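You operate a simulated robot arm through the tools that you are given. There is no shell and no other tool. Be economical: measure what you need, move in short steps, check, and stop when the job is done.

The job below is to be done with a simulated robot arm. You get a single attempt, and the scene is never put back.

TASK
Put the white tin and the grey round flange from the top of the green belt in the flat wire basket.

It is judged by the outcome, as a careful person would: the job done as asked, and still so three seconds after it is handed in. It fails if anything else is knocked over, pushed out of place, dropped, spilled or broken.

THE ROBOT
A 7-joint arm with a two-finger parallel gripper, fixed in place. Base frame: the origin is at the foot of the arm, x ahead of it, y to its left, z up; the work surface is at about z = 0. Units: mm, degrees, N and s.
With the tool pointing down near the work surface it reaches from about 240 to 620 mm from the base axis. Its first joint turns from -66.0 to 66.0 degrees. Payload 2.6 kg.
The TCP is the grasp point between the finger pads, 30 mm short of the fingertips. In the tool frame z runs along the fingers and y along their closing line. Largest opening 94 mm; finger width 28, thickness 10; the body of the gripper, 50 by 96 mm, starts 55 mm behind the TCP.
Orientation is told as [roll, pitch, yaw] about the base's x, y, z axes, in that order, counted from this pose: with the fingers straight down and closing along the base's y, the tool's x points along the base's -x, its y along +y and its z along -z.

THE INTERFACE
- The arm moves only by the tool move_arm. Its arguments are lists of equal length, an entry for each row: "delta_pos": the shift along the tool's x, y, z in mm, a list of three; "dr": the turn, a rotation vector about the tool's x, y, z in rad, a list of three; "gripper": the gripper command, from -1 (shut) to 1 (fully open), values between in proportion. In form: {"delta_pos": [[tx, ty, tz], ...], "dr": [[ax, ay, az], ...], "gripper": [gripper, ...]}. A call has 1 to 20 rows; each row shifts and turns the commanded pose from where the row before left it, along the tool's axes as they then stand. A row lasts 0.2 s, in which the tool goes at most 50 mm and 8.6 degrees; a call with a longer step from one row to the next is refused whole, and so is a gripper value outside its range. Where a pose cannot be reached the arm comes as near as it can. A force on the tool above 40 N (or 10 N above the force at the start of the call, whichever is more), or a blocked arm, ends the call early, and 0.2 s more pass. Each finger travels about 72 mm/s and halts on what it meets, pressing with about 40 N; the grip force reading is that of the motor and also rises with nothing between the fingers. The clock runs only during rows and for 0.2 s after the last one: add rows that do not move to give the fingers time. It gives the time, the measured TCP pose, the force on the tool (base axes), the opening and the grip force at its end, in the units of the frame above (readings bear some noise).
- Cameras (640 x 400 px; columns grow to the right, rows downward): "scene" is fixed at [43, 443.2, 558.8]; the picture's right is [-0.67, -0.74, 0.00], its down [-0.47, 0.42, -0.77] and it looks along [0.57, -0.52, -0.63] (base axes); focal length 317 px, centre (320, 200). "wrist" rides on the gripper at [-37, 0, -58] in the tool frame; the picture's right is [0.00, -1.00, 0.00], its down [0.97, 0.00, -0.24] and it looks along [0.24, 0.00, 0.97] (tool axes); focal length 218 px, centre (320, 200).
- get_image(camera): a new picture of that camera. No time passes.
- probe_pixels(camera, pixels): for up to 12 pixels [column, row] of the newest picture of that camera ("zoom" is the newest enlarged one), the place [x, y, z] in the base frame of the surface seen there, good to about 3 mm. No time passes.
- inspect(camera, box): a new picture of the part [left, top, right, bottom] of that camera's present view, enlarged. No time passes.
- hand_in(): hands the job in; it is judged then, once.

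Work in short steps. Measure before you move; look again where a grasp or a placing could have gone wrong, and mend it. You have 60 turns and 20 pictures in all, those below and enlarged ones among them. Open the gripper and draw the arm clear of the work before you hand the job in, unless the task says otherwise; then end with one line.

The tools are called as name(argument=value, ...) on one line, values as JSON. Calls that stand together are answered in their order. move_arm: Moves the arm, as the interface text tells. Its arguments: {"type":"object","properties":{"delta_pos":{"type":"array","items":{"type":"array","items":{"type":"number"}}},"dr":{"type":"array","items":{"type":"array","items":{"type":"number"}}},"gripper":{"type":"array","items":{"type":"number"}}},"required":["delta_pos","dr","gripper"]} The other tools are called the same way: get_image (camera) takes a picture; probe_pixels (camera, pixels) gives the place of the surface under pixels of a picture; inspect (camera, box) takes an enlarged picture of a part of a camera's view; hand_in () hands the job in.

At the start:

```text
time_s: 0.0
tcp_pos: [367.8, -71.2, 317.1]
orientation: [0.0, 0.1, 0.1]
contact_force: [0.1, 0.5, 0.6]
finger_gap: 94.2
grasp_force: 0.0
```

scene: 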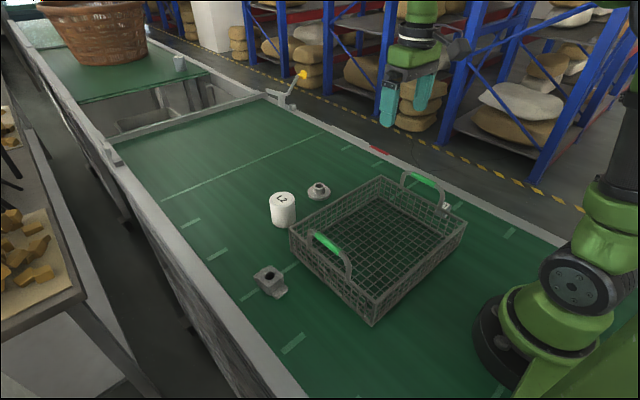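
wrist: 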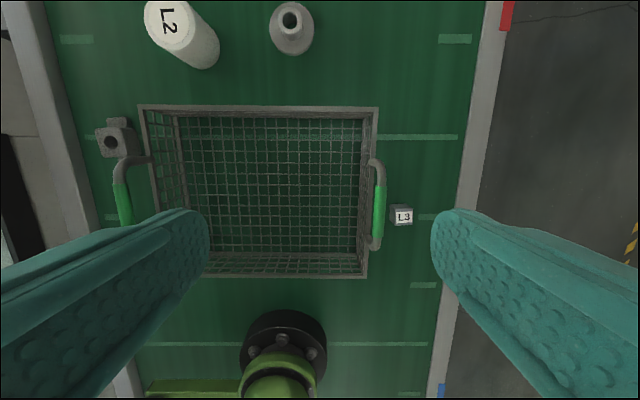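

The scene shows the white tin near (283,208), the flange near (319,190), and the basket around (380,240). I'll probe these points in the scene picture.

probe_pixels(camera="scene", pixels=[[282, 198], [283, 215], [319, 186], [319, 197], [311, 194], [290, 232], [380, 178], [465, 222], [374, 322], [380, 235], [325, 240], [425, 180]])

probe_pixels(camera="wrist", pixels=[[168, 25], [205, 60], [290, 20], [290, 48], [272, 30], [313, 30], [142, 108], [375, 110], [365, 275], [270, 180], [378, 200], [122, 200]])

inspect(camera="scene", box=[240, 160, 360, 240])

```text
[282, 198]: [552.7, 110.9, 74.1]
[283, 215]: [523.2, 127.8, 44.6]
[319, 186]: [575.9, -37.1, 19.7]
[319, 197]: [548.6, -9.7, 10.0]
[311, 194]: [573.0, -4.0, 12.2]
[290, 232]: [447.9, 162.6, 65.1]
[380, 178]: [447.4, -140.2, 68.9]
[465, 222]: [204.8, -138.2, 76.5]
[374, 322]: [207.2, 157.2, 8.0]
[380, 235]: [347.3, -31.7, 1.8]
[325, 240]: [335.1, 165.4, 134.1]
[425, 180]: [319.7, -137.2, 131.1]
```

```text
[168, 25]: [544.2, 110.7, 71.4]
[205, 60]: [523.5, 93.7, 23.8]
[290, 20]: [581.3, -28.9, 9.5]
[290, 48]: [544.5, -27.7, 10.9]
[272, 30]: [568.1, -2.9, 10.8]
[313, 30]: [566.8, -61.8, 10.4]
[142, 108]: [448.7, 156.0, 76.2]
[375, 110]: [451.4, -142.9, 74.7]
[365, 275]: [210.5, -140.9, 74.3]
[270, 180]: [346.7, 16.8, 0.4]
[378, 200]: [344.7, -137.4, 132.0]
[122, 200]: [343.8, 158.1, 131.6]
```

```text
5.00 times, centred on (300, 200) of scene
```

zoom: 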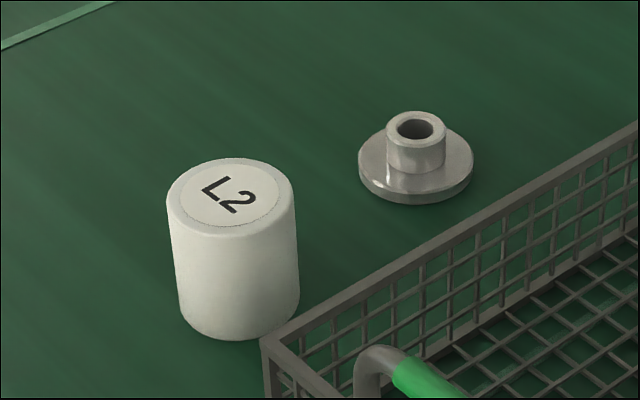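

The enlarged picture shows the tin top centred near (232,197) and the flange hub near (415,130). I'll measure their edges.

probe_pixels(camera="zoom", pixels=[[232, 161], [230, 232], [170, 196], [290, 196], [415, 114], [416, 147], [390, 132], [443, 132], [362, 165], [470, 165], [415, 186], [416, 160]])

```text
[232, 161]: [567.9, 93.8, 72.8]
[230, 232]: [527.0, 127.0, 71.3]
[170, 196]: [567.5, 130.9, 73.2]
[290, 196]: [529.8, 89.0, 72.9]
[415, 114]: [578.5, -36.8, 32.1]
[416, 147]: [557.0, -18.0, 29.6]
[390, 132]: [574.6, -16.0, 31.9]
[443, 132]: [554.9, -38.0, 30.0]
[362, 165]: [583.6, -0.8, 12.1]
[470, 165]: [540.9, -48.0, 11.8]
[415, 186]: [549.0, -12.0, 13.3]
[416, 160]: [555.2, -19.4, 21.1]
```

Tin: centre about (548,110), 56 mm across, 73 mm tall. Flange: centre about (566,-28), hub about 29 mm across with its top at z 32 and the disc top at z 12. I'll go above the flange first.

move_arm(delta_pos=[[-33, 7.2, 19.5], [-33, 7.2, 19.5], [-33, 7.2, 19.5], [-33, 7.2, 19.5], [-33, 7.2, 19.5], [-33, 7.2, 19.5], [0, 0, 30], [0, 0, 30], [0, 0, 20], [0, 0, 0]], dr=[[0, 0, 0], [0, 0, 0], [0, 0, 0], [0, 0, 0], [0, 0, 0], [0, 0, 0], [0, 0, 0], [0, 0, 0], [0, 0, 0], [0, 0, 0]], gripper=[1, 1, 1, 1, 1, 1, 1, 1, 1, 1])

get_image(camera="wrist")

```text
time_s: 2.2
tcp_pos: [565.3, -26.9, 121.9]
orientation: [0.0, 0.0, -0.1]
contact_force: [0.9, -0.1, 0.0]
finger_gap: 94.0
grasp_force: 0.0
```

```text
16 pictures are left
```

wrist: 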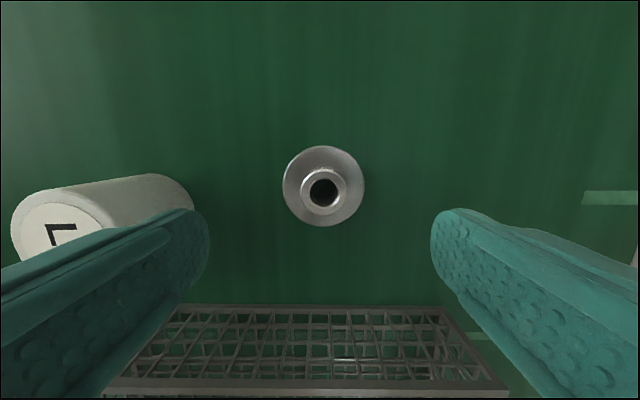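

The flange sits centred at (323,188) between the fingers; I'll probe the hub for fine alignment.

probe_pixels(camera="wrist", pixels=[[323, 173], [324, 211], [304, 190], [346, 190], [284, 186], [363, 186], [323, 147], [322, 225]])

```text
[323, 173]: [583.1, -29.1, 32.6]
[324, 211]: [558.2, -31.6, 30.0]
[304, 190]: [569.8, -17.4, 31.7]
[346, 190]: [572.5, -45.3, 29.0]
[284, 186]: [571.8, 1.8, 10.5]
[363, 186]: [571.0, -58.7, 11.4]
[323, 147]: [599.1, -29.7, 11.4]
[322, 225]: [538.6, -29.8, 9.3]
```

The hub centre reads about (569,-30). I'll shift slightly, lower to TCP z≈45 (tips just above the disc) and close.

move_arm(delta_pos=[[-4, -3, 20], [0, 0, 25], [0, 0, 20], [0, 0, 12], [0, 0, 0], [0, 0, 0], [0, 0, 0], [0, 0, 0], [0, 0, 0], [0, 0, 0]], dr=[[0, 0, 0], [0, 0, 0], [0, 0, 0], [0, 0, 0], [0, 0, 0], [0, 0, 0], [0, 0, 0], [0, 0, 0], [0, 0, 0], [0, 0, 0]], gripper=[1, 1, 1, 1, 1, -1, -1, -1, -1, -1])

```text
time_s: 4.4
tcp_pos: [568.9, -30.4, 45.1]
orientation: [0.0, 0.0, -0.1]
contact_force: [-0.3, 0.6, -0.1]
finger_gap: 32.6
grasp_force: 40.1
```

The fingers stopped at 32.6 mm on the hub. I'll lift slowly and check.

move_arm(delta_pos=[[0, 0, -10], [0, 0, -20], [0, 0, -30], [0, 0, -35], [0, 0, -35], [0, 0, 0]], dr=[[0, 0, 0], [0, 0, 0], [0, 0, 0], [0, 0, 0], [0, 0, 0], [0, 0, 0]], gripper=[-1, -1, -1, -1, -1, -1])

get_image(camera="wrist")

```text
time_s: 5.8
tcp_pos: [567.9, -32.0, 173.3]
orientation: [0.0, 0.0, 0.0]
contact_force: [-0.6, 0.4, -0.7]
finger_gap: 0.0
grasp_force: 32.5
```

```text
15 pictures are left
```

wrist: 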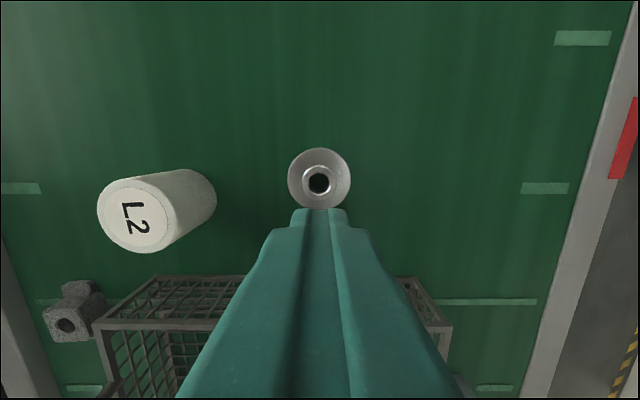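

The flange slipped out: the gap is 0 and it still sits on the belt at (320,180). I'll look closely at its position and at the fingertips.

inspect(camera="wrist", box=[270, 135, 370, 235])

inspect(camera="scene", box=[270, 110, 390, 210])

```text
4.00 times, centred on (320, 185) of wrist
```

zoom: 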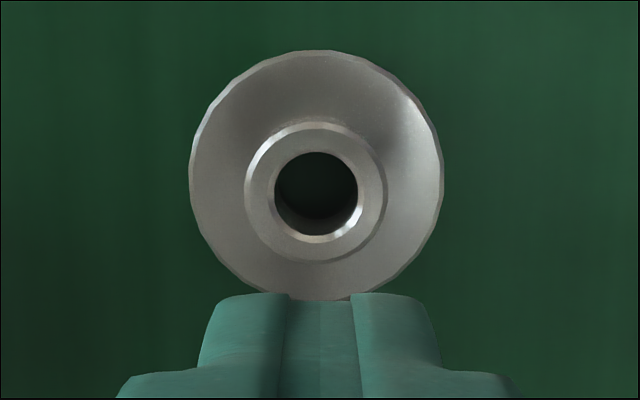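

```text
4.00 times, centred on (330, 160) of scene
```

zoom: 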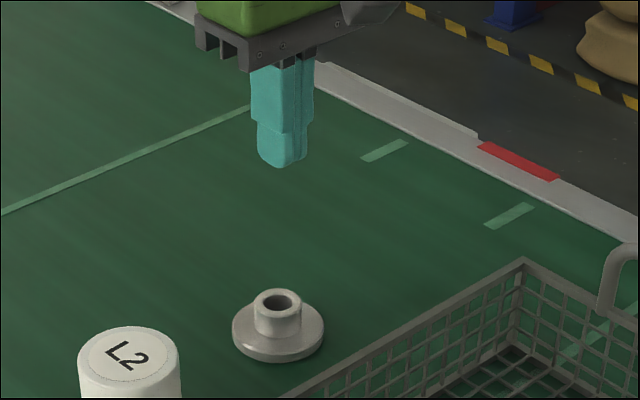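

probe_pixels(camera="scene", pixels=[[319, 186]])

inspect(camera="wrist", box=[270, 135, 370, 235])

probe_pixels(camera="zoom", pixels=[[250, 190], [383, 190], [315, 127], [315, 252], [195, 180], [438, 180], [315, 56], [315, 290], [220, 180], [315, 90]])

```text
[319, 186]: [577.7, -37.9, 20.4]
```

```text
4.00 times, centred on (320, 185) of wrist
```

zoom: 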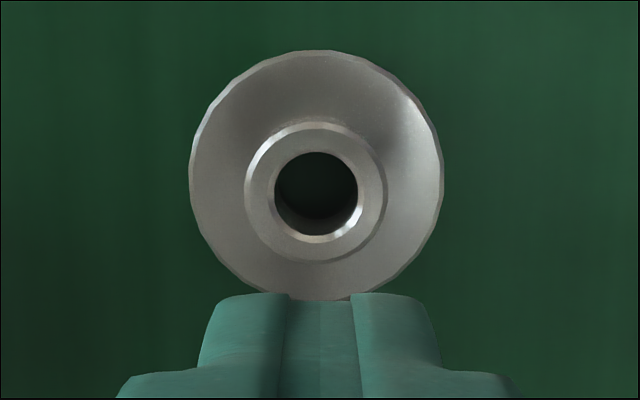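

```text
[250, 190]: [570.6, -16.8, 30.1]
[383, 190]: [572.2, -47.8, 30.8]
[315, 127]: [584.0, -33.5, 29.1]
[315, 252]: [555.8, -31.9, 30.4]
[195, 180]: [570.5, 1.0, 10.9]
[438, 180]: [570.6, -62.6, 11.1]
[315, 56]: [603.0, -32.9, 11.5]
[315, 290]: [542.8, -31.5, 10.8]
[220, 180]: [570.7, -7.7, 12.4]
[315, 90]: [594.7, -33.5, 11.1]
```

The hub is about 32 mm across, centred at (571,-32), with the disc top at z 11. My tips were 4 mm too high, so I'll open, go down to TCP z≈42.5, regrip and lift slowly.

move_arm(delta_pos=[[-2, -1, 0], [0, 0, 0], [0, 0, 0], [0, 0, 0], [0, 0, 40], [0, 0, 40], [0, 0, 30], [0, 0, 15], [0, 0, 5.5], [0, 0, 0], [0, 0, 0], [0, 0, 0], [0, 0, 0], [0, 0, 0], [0, 0, 0], [0, 0, 0]], dr=[[0, 0, 0], [0, 0, 0], [0, 0, 0], [0, 0, 0], [0, 0, 0], [0, 0, 0], [0, 0, 0], [0, 0, 0], [0, 0, 0], [0, 0, 0], [0, 0, 0], [0, 0, 0], [0, 0, 0], [0, 0, 0], [0, 0, 0], [0, 0, 0]], gripper=[1, 1, 1, 1, 1, 1, 1, 1, 1, 1, -1, -1, -1, -1, -1, -1])

move_arm(delta_pos=[[0, 0, -2], [0, 0, -3], [0, 0, -4], [0, 0, -5], [0, 0, -5], [0, 0, 0]], dr=[[0, 0, 0], [0, 0, 0], [0, 0, 0], [0, 0, 0], [0, 0, 0], [0, 0, 0]], gripper=[-1, -1, -1, -1, -1, -1])

```text
time_s: 9.2
tcp_pos: [572.6, -32.5, 42.8]
orientation: [0.0, 0.1, 0.0]
contact_force: [-0.1, -1.1, 0.2]
finger_gap: 32.7
grasp_force: 40.6
```

```text
time_s: 10.6
tcp_pos: [571.9, -30.6, 61.8]
orientation: [0.0, 0.0, 0.0]
contact_force: [-0.6, -0.7, -1.3]
finger_gap: 32.8
grasp_force: 40.4
```

The gap stays at 32.8 after a 19 mm rise; I'll keep lifting gently and check in the wrist view.

move_arm(delta_pos=[[0, 0, -7], [0, 0, -9], [0, 0, -10], [0, 0, -10], [0, 0, -10], [0, 0, -10], [0, 0, -10], [0, 0, -10], [0, 0, -7], [0, 0, -4], [0, 0, 0]], dr=[[0, 0, 0], [0, 0, 0], [0, 0, 0], [0, 0, 0], [0, 0, 0], [0, 0, 0], [0, 0, 0], [0, 0, 0], [0, 0, 0], [0, 0, 0], [0, 0, 0]], gripper=[-1, -1, -1, -1, -1, -1, -1, -1, -1, -1, -1])

get_image(camera="wrist")

```text
time_s: 13.0
tcp_pos: [571.2, -31.4, 148.0]
orientation: [0.0, 0.0, 0.0]
contact_force: [0.0, 0.1, -1.0]
finger_gap: 32.9
grasp_force: 40.0
```

```text
11 pictures are left
```

wrist: 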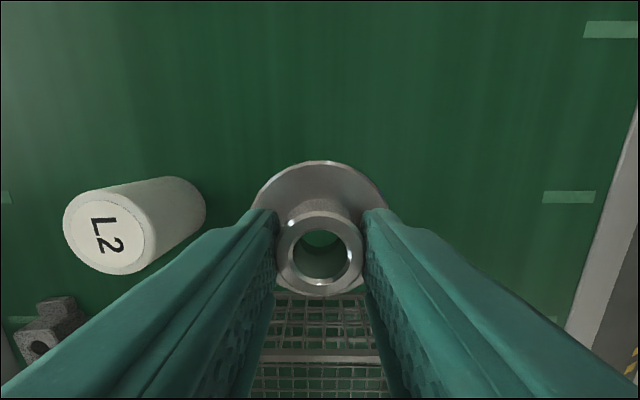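

The flange is held firmly and level. Its underside is at about z 105, which clears the 75 mm rim. I'll carry it to (360,-50) over the basket.

move_arm(delta_pos=[[8, -1, 0], [15, -1, 0], [20, -2, 0], [20, -2, 0], [20, -2, 0], [20, -2, 0], [20, -2, 0], [20, -2, 0], [20, -2, 0], [20, -2, 0], [15, -1, 0], [10, -1, 0], [3, 0, 0], [0, 0, 0]], dr=[[0, 0, 0], [0, 0, 0], [0, 0, 0], [0, 0, 0], [0, 0, 0], [0, 0, 0], [0, 0, 0], [0, 0, 0], [0, 0, 0], [0, 0, 0], [0, 0, 0], [0, 0, 0], [0, 0, 0], [0, 0, 0]], gripper=[-1, -1, -1, -1, -1, -1, -1, -1, -1, -1, -1, -1, -1, -1])

get_image(camera="wrist")

```text
time_s: 16.0
tcp_pos: [361.0, -52.3, 148.2]
orientation: [0.0, 0.0, 0.1]
contact_force: [0.1, 0.4, -0.9]
finger_gap: 32.6
grasp_force: 39.3
```

```text
10 pictures are left
```

wrist: 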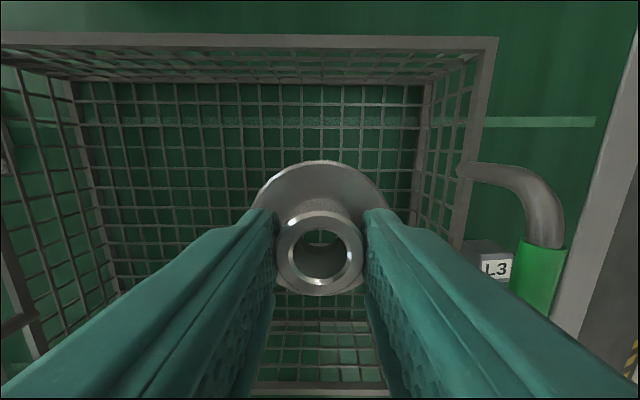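

The flange is well inside the basket walls. I'll lower it about 100 mm, easing off at the end.

move_arm(delta_pos=[[0, 0, 8], [0, 0, 15], [0, 0, 18], [0, 0, 18], [0, 0, 15], [0, 0, 10], [0, 0, 6], [0, 0, 4], [0, 0, 2], [0, 0, 2], [0, 0, 1], [0, 0, 0]], dr=[[0, 0, 0], [0, 0, 0], [0, 0, 0], [0, 0, 0], [0, 0, 0], [0, 0, 0], [0, 0, 0], [0, 0, 0], [0, 0, 0], [0, 0, 0], [0, 0, 0], [0, 0, 0]], gripper=[-1, -1, -1, -1, -1, -1, -1, -1, -1, -1, -1, -1])

```text
time_s: 18.6
tcp_pos: [359.4, -51.3, 50.3]
orientation: [0.0, 0.0, 0.0]
contact_force: [0.6, -0.1, -0.4]
finger_gap: 32.7
grasp_force: 40.3
```

No contact yet at z 50; I'll go down in 1 mm steps to feel for the basket floor.

move_arm(delta_pos=[[0, 0, 1], [0, 0, 1], [0, 0, 1], [0, 0, 0]], dr=[[0, 0, 0], [0, 0, 0], [0, 0, 0], [0, 0, 0]], gripper=[-1, -1, -1, -1])

```text
time_s: 19.6
tcp_pos: [360.7, -51.4, 47.3]
orientation: [0.0, -0.2, 0.1]
contact_force: [-7.0, 1.9, 28.9]
finger_gap: 32.7
grasp_force: 40.0
```

Contact (29 N), so the flange is on the floor. I'll back off a little, open partway to about 65 mm, and rise straight up.

move_arm(delta_pos=[[0, 0, -0.7], [0, 0, 0], [0, 0, 0], [0, 0, 0], [0, 0, 0], [0, 0, -15], [0, 0, -30], [0, 0, -40], [0, 0, -40], [0, 0, -20], [0, 0, 0]], dr=[[0, 0, 0], [0, 0, 0], [0, 0, 0], [0, 0, 0], [0, 0, 0], [0, 0, 0], [0, 0, 0], [0, 0, 0], [0, 0, 0], [0, 0, 0], [0, 0, 0]], gripper=[-1, 0.4, 0.4, 0.4, 0.4, 0.4, 0.4, 0.4, 0.4, 0.4, 0.4])

get_image(camera="wrist")

```text
time_s: 22.0
tcp_pos: [360.5, -51.0, 195.1]
orientation: [0.0, 0.0, 0.0]
contact_force: [-0.2, -0.8, -0.4]
finger_gap: 65.9
grasp_force: 0.0
```

```text
9 pictures are left
```

wrist: 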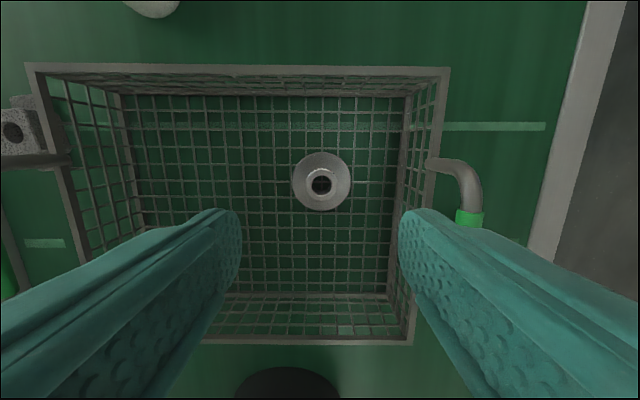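

The flange lies flat in the basket at (321,182). Next I'll move above the tin at (548,110) with the gripper fully open.

move_arm(delta_pos=[[-23.5, 20.1, 0], [-23.5, 20.1, 0], [-23.5, 20.1, 0], [-23.5, 20.1, 0], [-23.5, 20.1, 0], [-23.5, 20.1, 0], [-23.5, 20.1, 0], [-23.5, 20.1, 0], [0, 0, 25], [0, 0, 20], [0, 0, 0]], dr=[[0, 0, 0], [0, 0, 0], [0, 0, 0], [0, 0, 0], [0, 0, 0], [0, 0, 0], [0, 0, 0], [0, 0, 0], [0, 0, 0], [0, 0, 0], [0, 0, 0]], gripper=[1, 1, 1, 1, 1, 1, 1, 1, 1, 1, 1])

get_image(camera="wrist")

```text
time_s: 24.4
tcp_pos: [546.6, 107.0, 148.7]
orientation: [0.0, 0.1, -0.2]
contact_force: [0.0, 0.5, 0.0]
finger_gap: 94.1
grasp_force: 0.1
```

```text
8 pictures are left
```

wrist: 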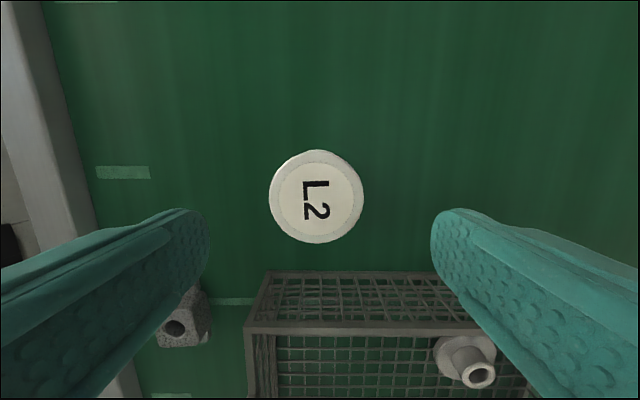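

The tin's top is centred near (317,197), between the fingers; I'll probe its edges.

probe_pixels(camera="wrist", pixels=[[272, 197], [361, 197], [317, 153], [317, 239], [317, 197], [185, 300], [185, 335]])

```text
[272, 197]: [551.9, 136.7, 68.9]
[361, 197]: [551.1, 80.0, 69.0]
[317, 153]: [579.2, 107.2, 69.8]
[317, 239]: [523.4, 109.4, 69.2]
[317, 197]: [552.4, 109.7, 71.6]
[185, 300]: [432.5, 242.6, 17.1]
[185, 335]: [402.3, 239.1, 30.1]
```

Tin centre (551,108.5), about 57 mm across. I'll align, lower to TCP z≈43 and close.

move_arm(delta_pos=[[-4, 1.5, 10], [0, 0, 25], [0, 0, 25], [0, 0, 25], [0, 0, 15], [0, 0, 6], [0, 0, 0], [0, 0, 0], [0, 0, 0], [0, 0, 0], [0, 0, 0]], dr=[[0, 0, 0], [0, 0, 0], [0, 0, 0], [0, 0, 0], [0, 0, 0], [0, 0, 0], [0, 0, 0], [0, 0, 0], [0, 0, 0], [0, 0, 0], [0, 0, 0]], gripper=[1, 1, 1, 1, 1, 1, 1, -1, -1, -1, -1])

move_arm(delta_pos=[[0, 0, -2], [0, 0, -3], [0, 0, -4], [0, 0, -5], [0, 0, -5], [0, 0, 0]], dr=[[0, 0, 0], [0, 0, 0], [0, 0, 0], [0, 0, 0], [0, 0, 0], [0, 0, 0]], gripper=[-1, -1, -1, -1, -1, -1])

```text
time_s: 26.8
tcp_pos: [551.3, 111.0, 40.3]
orientation: [0.0, 0.0, -0.1]
contact_force: [-0.5, -0.2, 0.3]
finger_gap: 62.6
grasp_force: 39.3
```

```text
time_s: 28.2
tcp_pos: [551.9, 111.6, 62.2]
orientation: [-0.1, 0.0, 0.1]
contact_force: [0.9, 0.6, -1.4]
finger_gap: 62.5
grasp_force: 40.3
```

The tin is held at a gap of 62.5 mm. I'll lift it gently to about z 152 and look.

move_arm(delta_pos=[[0, 0, -6], [0, 0, -9], [0, 0, -11], [0, 0, -11], [0, 0, -11], [0, 0, -11], [0, 0, -11], [0, 0, -10], [0, 0, -7], [0, 0, -4], [0, 0, 0]], dr=[[0, 0, 0], [0, 0, 0], [0, 0, 0], [0, 0, 0], [0, 0, 0], [0, 0, 0], [0, 0, 0], [0, 0, 0], [0, 0, 0], [0, 0, 0], [0, 0, 0]], gripper=[-1, -1, -1, -1, -1, -1, -1, -1, -1, -1, -1])

get_image(camera="scene")

```text
time_s: 30.6
tcp_pos: [550.7, 111.3, 151.8]
orientation: [0.0, 0.0, 0.0]
contact_force: [-0.7, 0.4, -2.2]
finger_gap: 62.3
grasp_force: 39.8
```

```text
7 pictures are left
```

scene: 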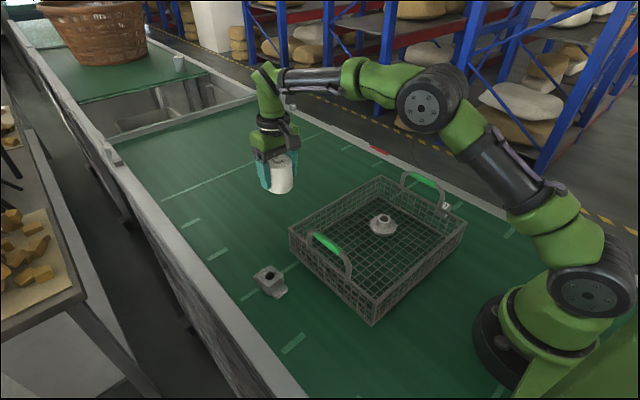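

The tin is held upright, with its underside at about z 110. I'll carry it to (340,60) over the basket.

move_arm(delta_pos=[[8, -5, 0], [15, -6, 0], [20, -6, 0], [20, -6, 0], [20, -6, 0], [20, -6, 0], [20, -6, 0], [20, -5, 0], [20, -3, 0], [20, -2, 0], [15, 0, 0], [10, 0, 0], [3, 0, 0], [0, 0, 0]], dr=[[0, 0, 0], [0, 0, 0], [0, 0, 0], [0, 0, 0], [0, 0, 0], [0, 0, 0], [0, 0, 0], [0, 0, 0], [0, 0, 0], [0, 0, 0], [0, 0, 0], [0, 0, 0], [0, 0, 0], [0, 0, 0]], gripper=[-1, -1, -1, -1, -1, -1, -1, -1, -1, -1, -1, -1, -1, -1])

get_image(camera="wrist")

```text
time_s: 33.6
tcp_pos: [340.4, 58.9, 151.7]
orientation: [0.0, 0.1, -0.2]
contact_force: [0.3, 0.0, -1.0]
finger_gap: 62.8
grasp_force: 39.5
```

```text
6 pictures are left
```

wrist: 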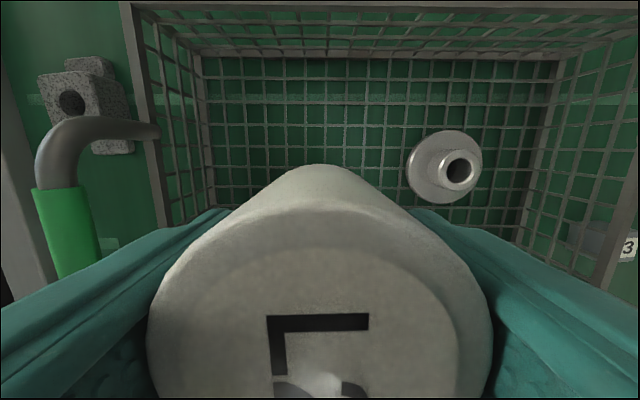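

The tin is clear of the walls, the handle and the flange at (445,167). I'll lower it to about z 50.

move_arm(delta_pos=[[0, 0, 8], [0, 0, 15], [0, 0, 18], [0, 0, 18], [0, 0, 15], [0, 0, 10], [0, 0, 7], [0, 0, 5], [0, 0, 3], [0, 0, 2], [0, 0, 1], [0, 0, 0]], dr=[[0, 0, 0], [0, 0, 0], [0, 0, 0], [0, 0, 0], [0, 0, 0], [0, 0, 0], [0, 0, 0], [0, 0, 0], [0, 0, 0], [0, 0, 0], [0, 0, 0], [0, 0, 0]], gripper=[-1, -1, -1, -1, -1, -1, -1, -1, -1, -1, -1, -1])

```text
time_s: 36.2
tcp_pos: [341.0, 59.0, 47.4]
orientation: [0.0, 0.0, 0.0]
contact_force: [-0.4, 0.3, -1.7]
finger_gap: 61.5
grasp_force: 40.1
```

No contact yet; I'll feel down in 1 mm steps.

move_arm(delta_pos=[[0, 0, 1], [0, 0, 1], [0, 0, 0]], dr=[[0, 0, 0], [0, 0, 0], [0, 0, 0]], gripper=[-1, -1, -1])

```text
time_s: 37.0
tcp_pos: [342.2, 59.8, 48.9]
orientation: [-0.1, -0.1, -0.1]
contact_force: [-1.3, -0.6, 3.9]
finger_gap: 61.5
grasp_force: 39.9
```

The force has turned to +4 N, so the tin is touching the floor. I'll open to about 80 mm and rise straight up.

move_arm(delta_pos=[[0, 0, 0.3], [0, 0, 0], [0, 0, 0], [0, 0, 0], [0, 0, -10], [0, 0, -30], [0, 0, -40], [0, 0, -40], [0, 0, -40], [0, 0, -30], [0, 0, -30], [0, 0, 0]], dr=[[0, 0, 0], [0, 0, 0], [0, 0, 0], [0, 0, 0], [0, 0, 0], [0, 0, 0], [0, 0, 0], [0, 0, 0], [0, 0, 0], [0, 0, 0], [0, 0, 0], [0, 0, 0]], gripper=[-1, 0.7, 0.7, 0.7, 0.7, 0.7, 0.7, 0.7, 0.7, 0.7, 0.7, 0.7])

get_image(camera="scene")

get_image(camera="wrist")

```text
time_s: 39.6
tcp_pos: [340.9, 60.0, 268.0]
orientation: [0.0, 0.0, 0.0]
contact_force: [-0.1, 0.3, 0.1]
finger_gap: 79.9
grasp_force: 0.0
```

```text
5 pictures are left
```

scene: 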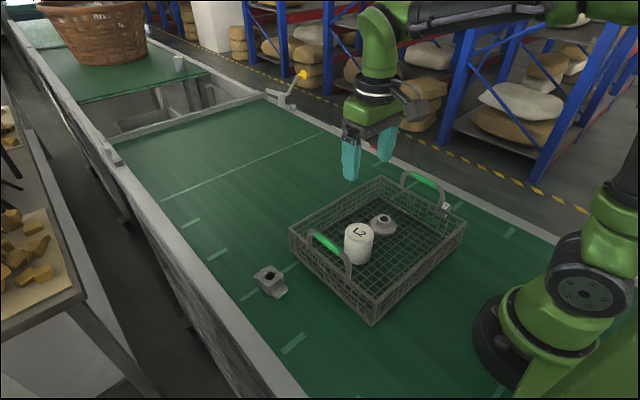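

```text
4 pictures are left
```

wrist: 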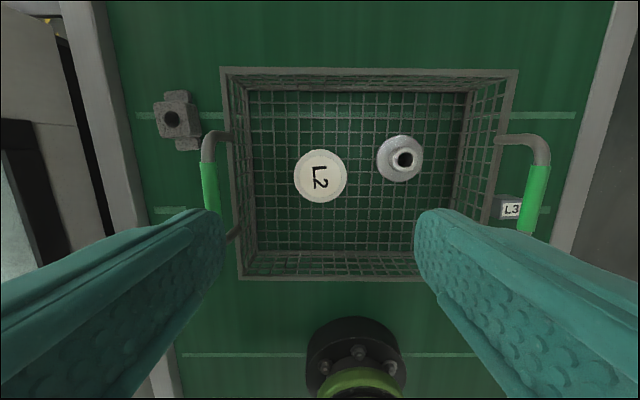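

The tin (320,176) and the flange (400,158) both rest on the basket floor, and nothing else has moved. The gripper is open and well above, so I'll hand in.

hand_in()

```text
The job is handed in.
```

The white tin and the grey flange are both resting on the floor of the wire basket, the arm is drawn clear above it, and the job is handed in.
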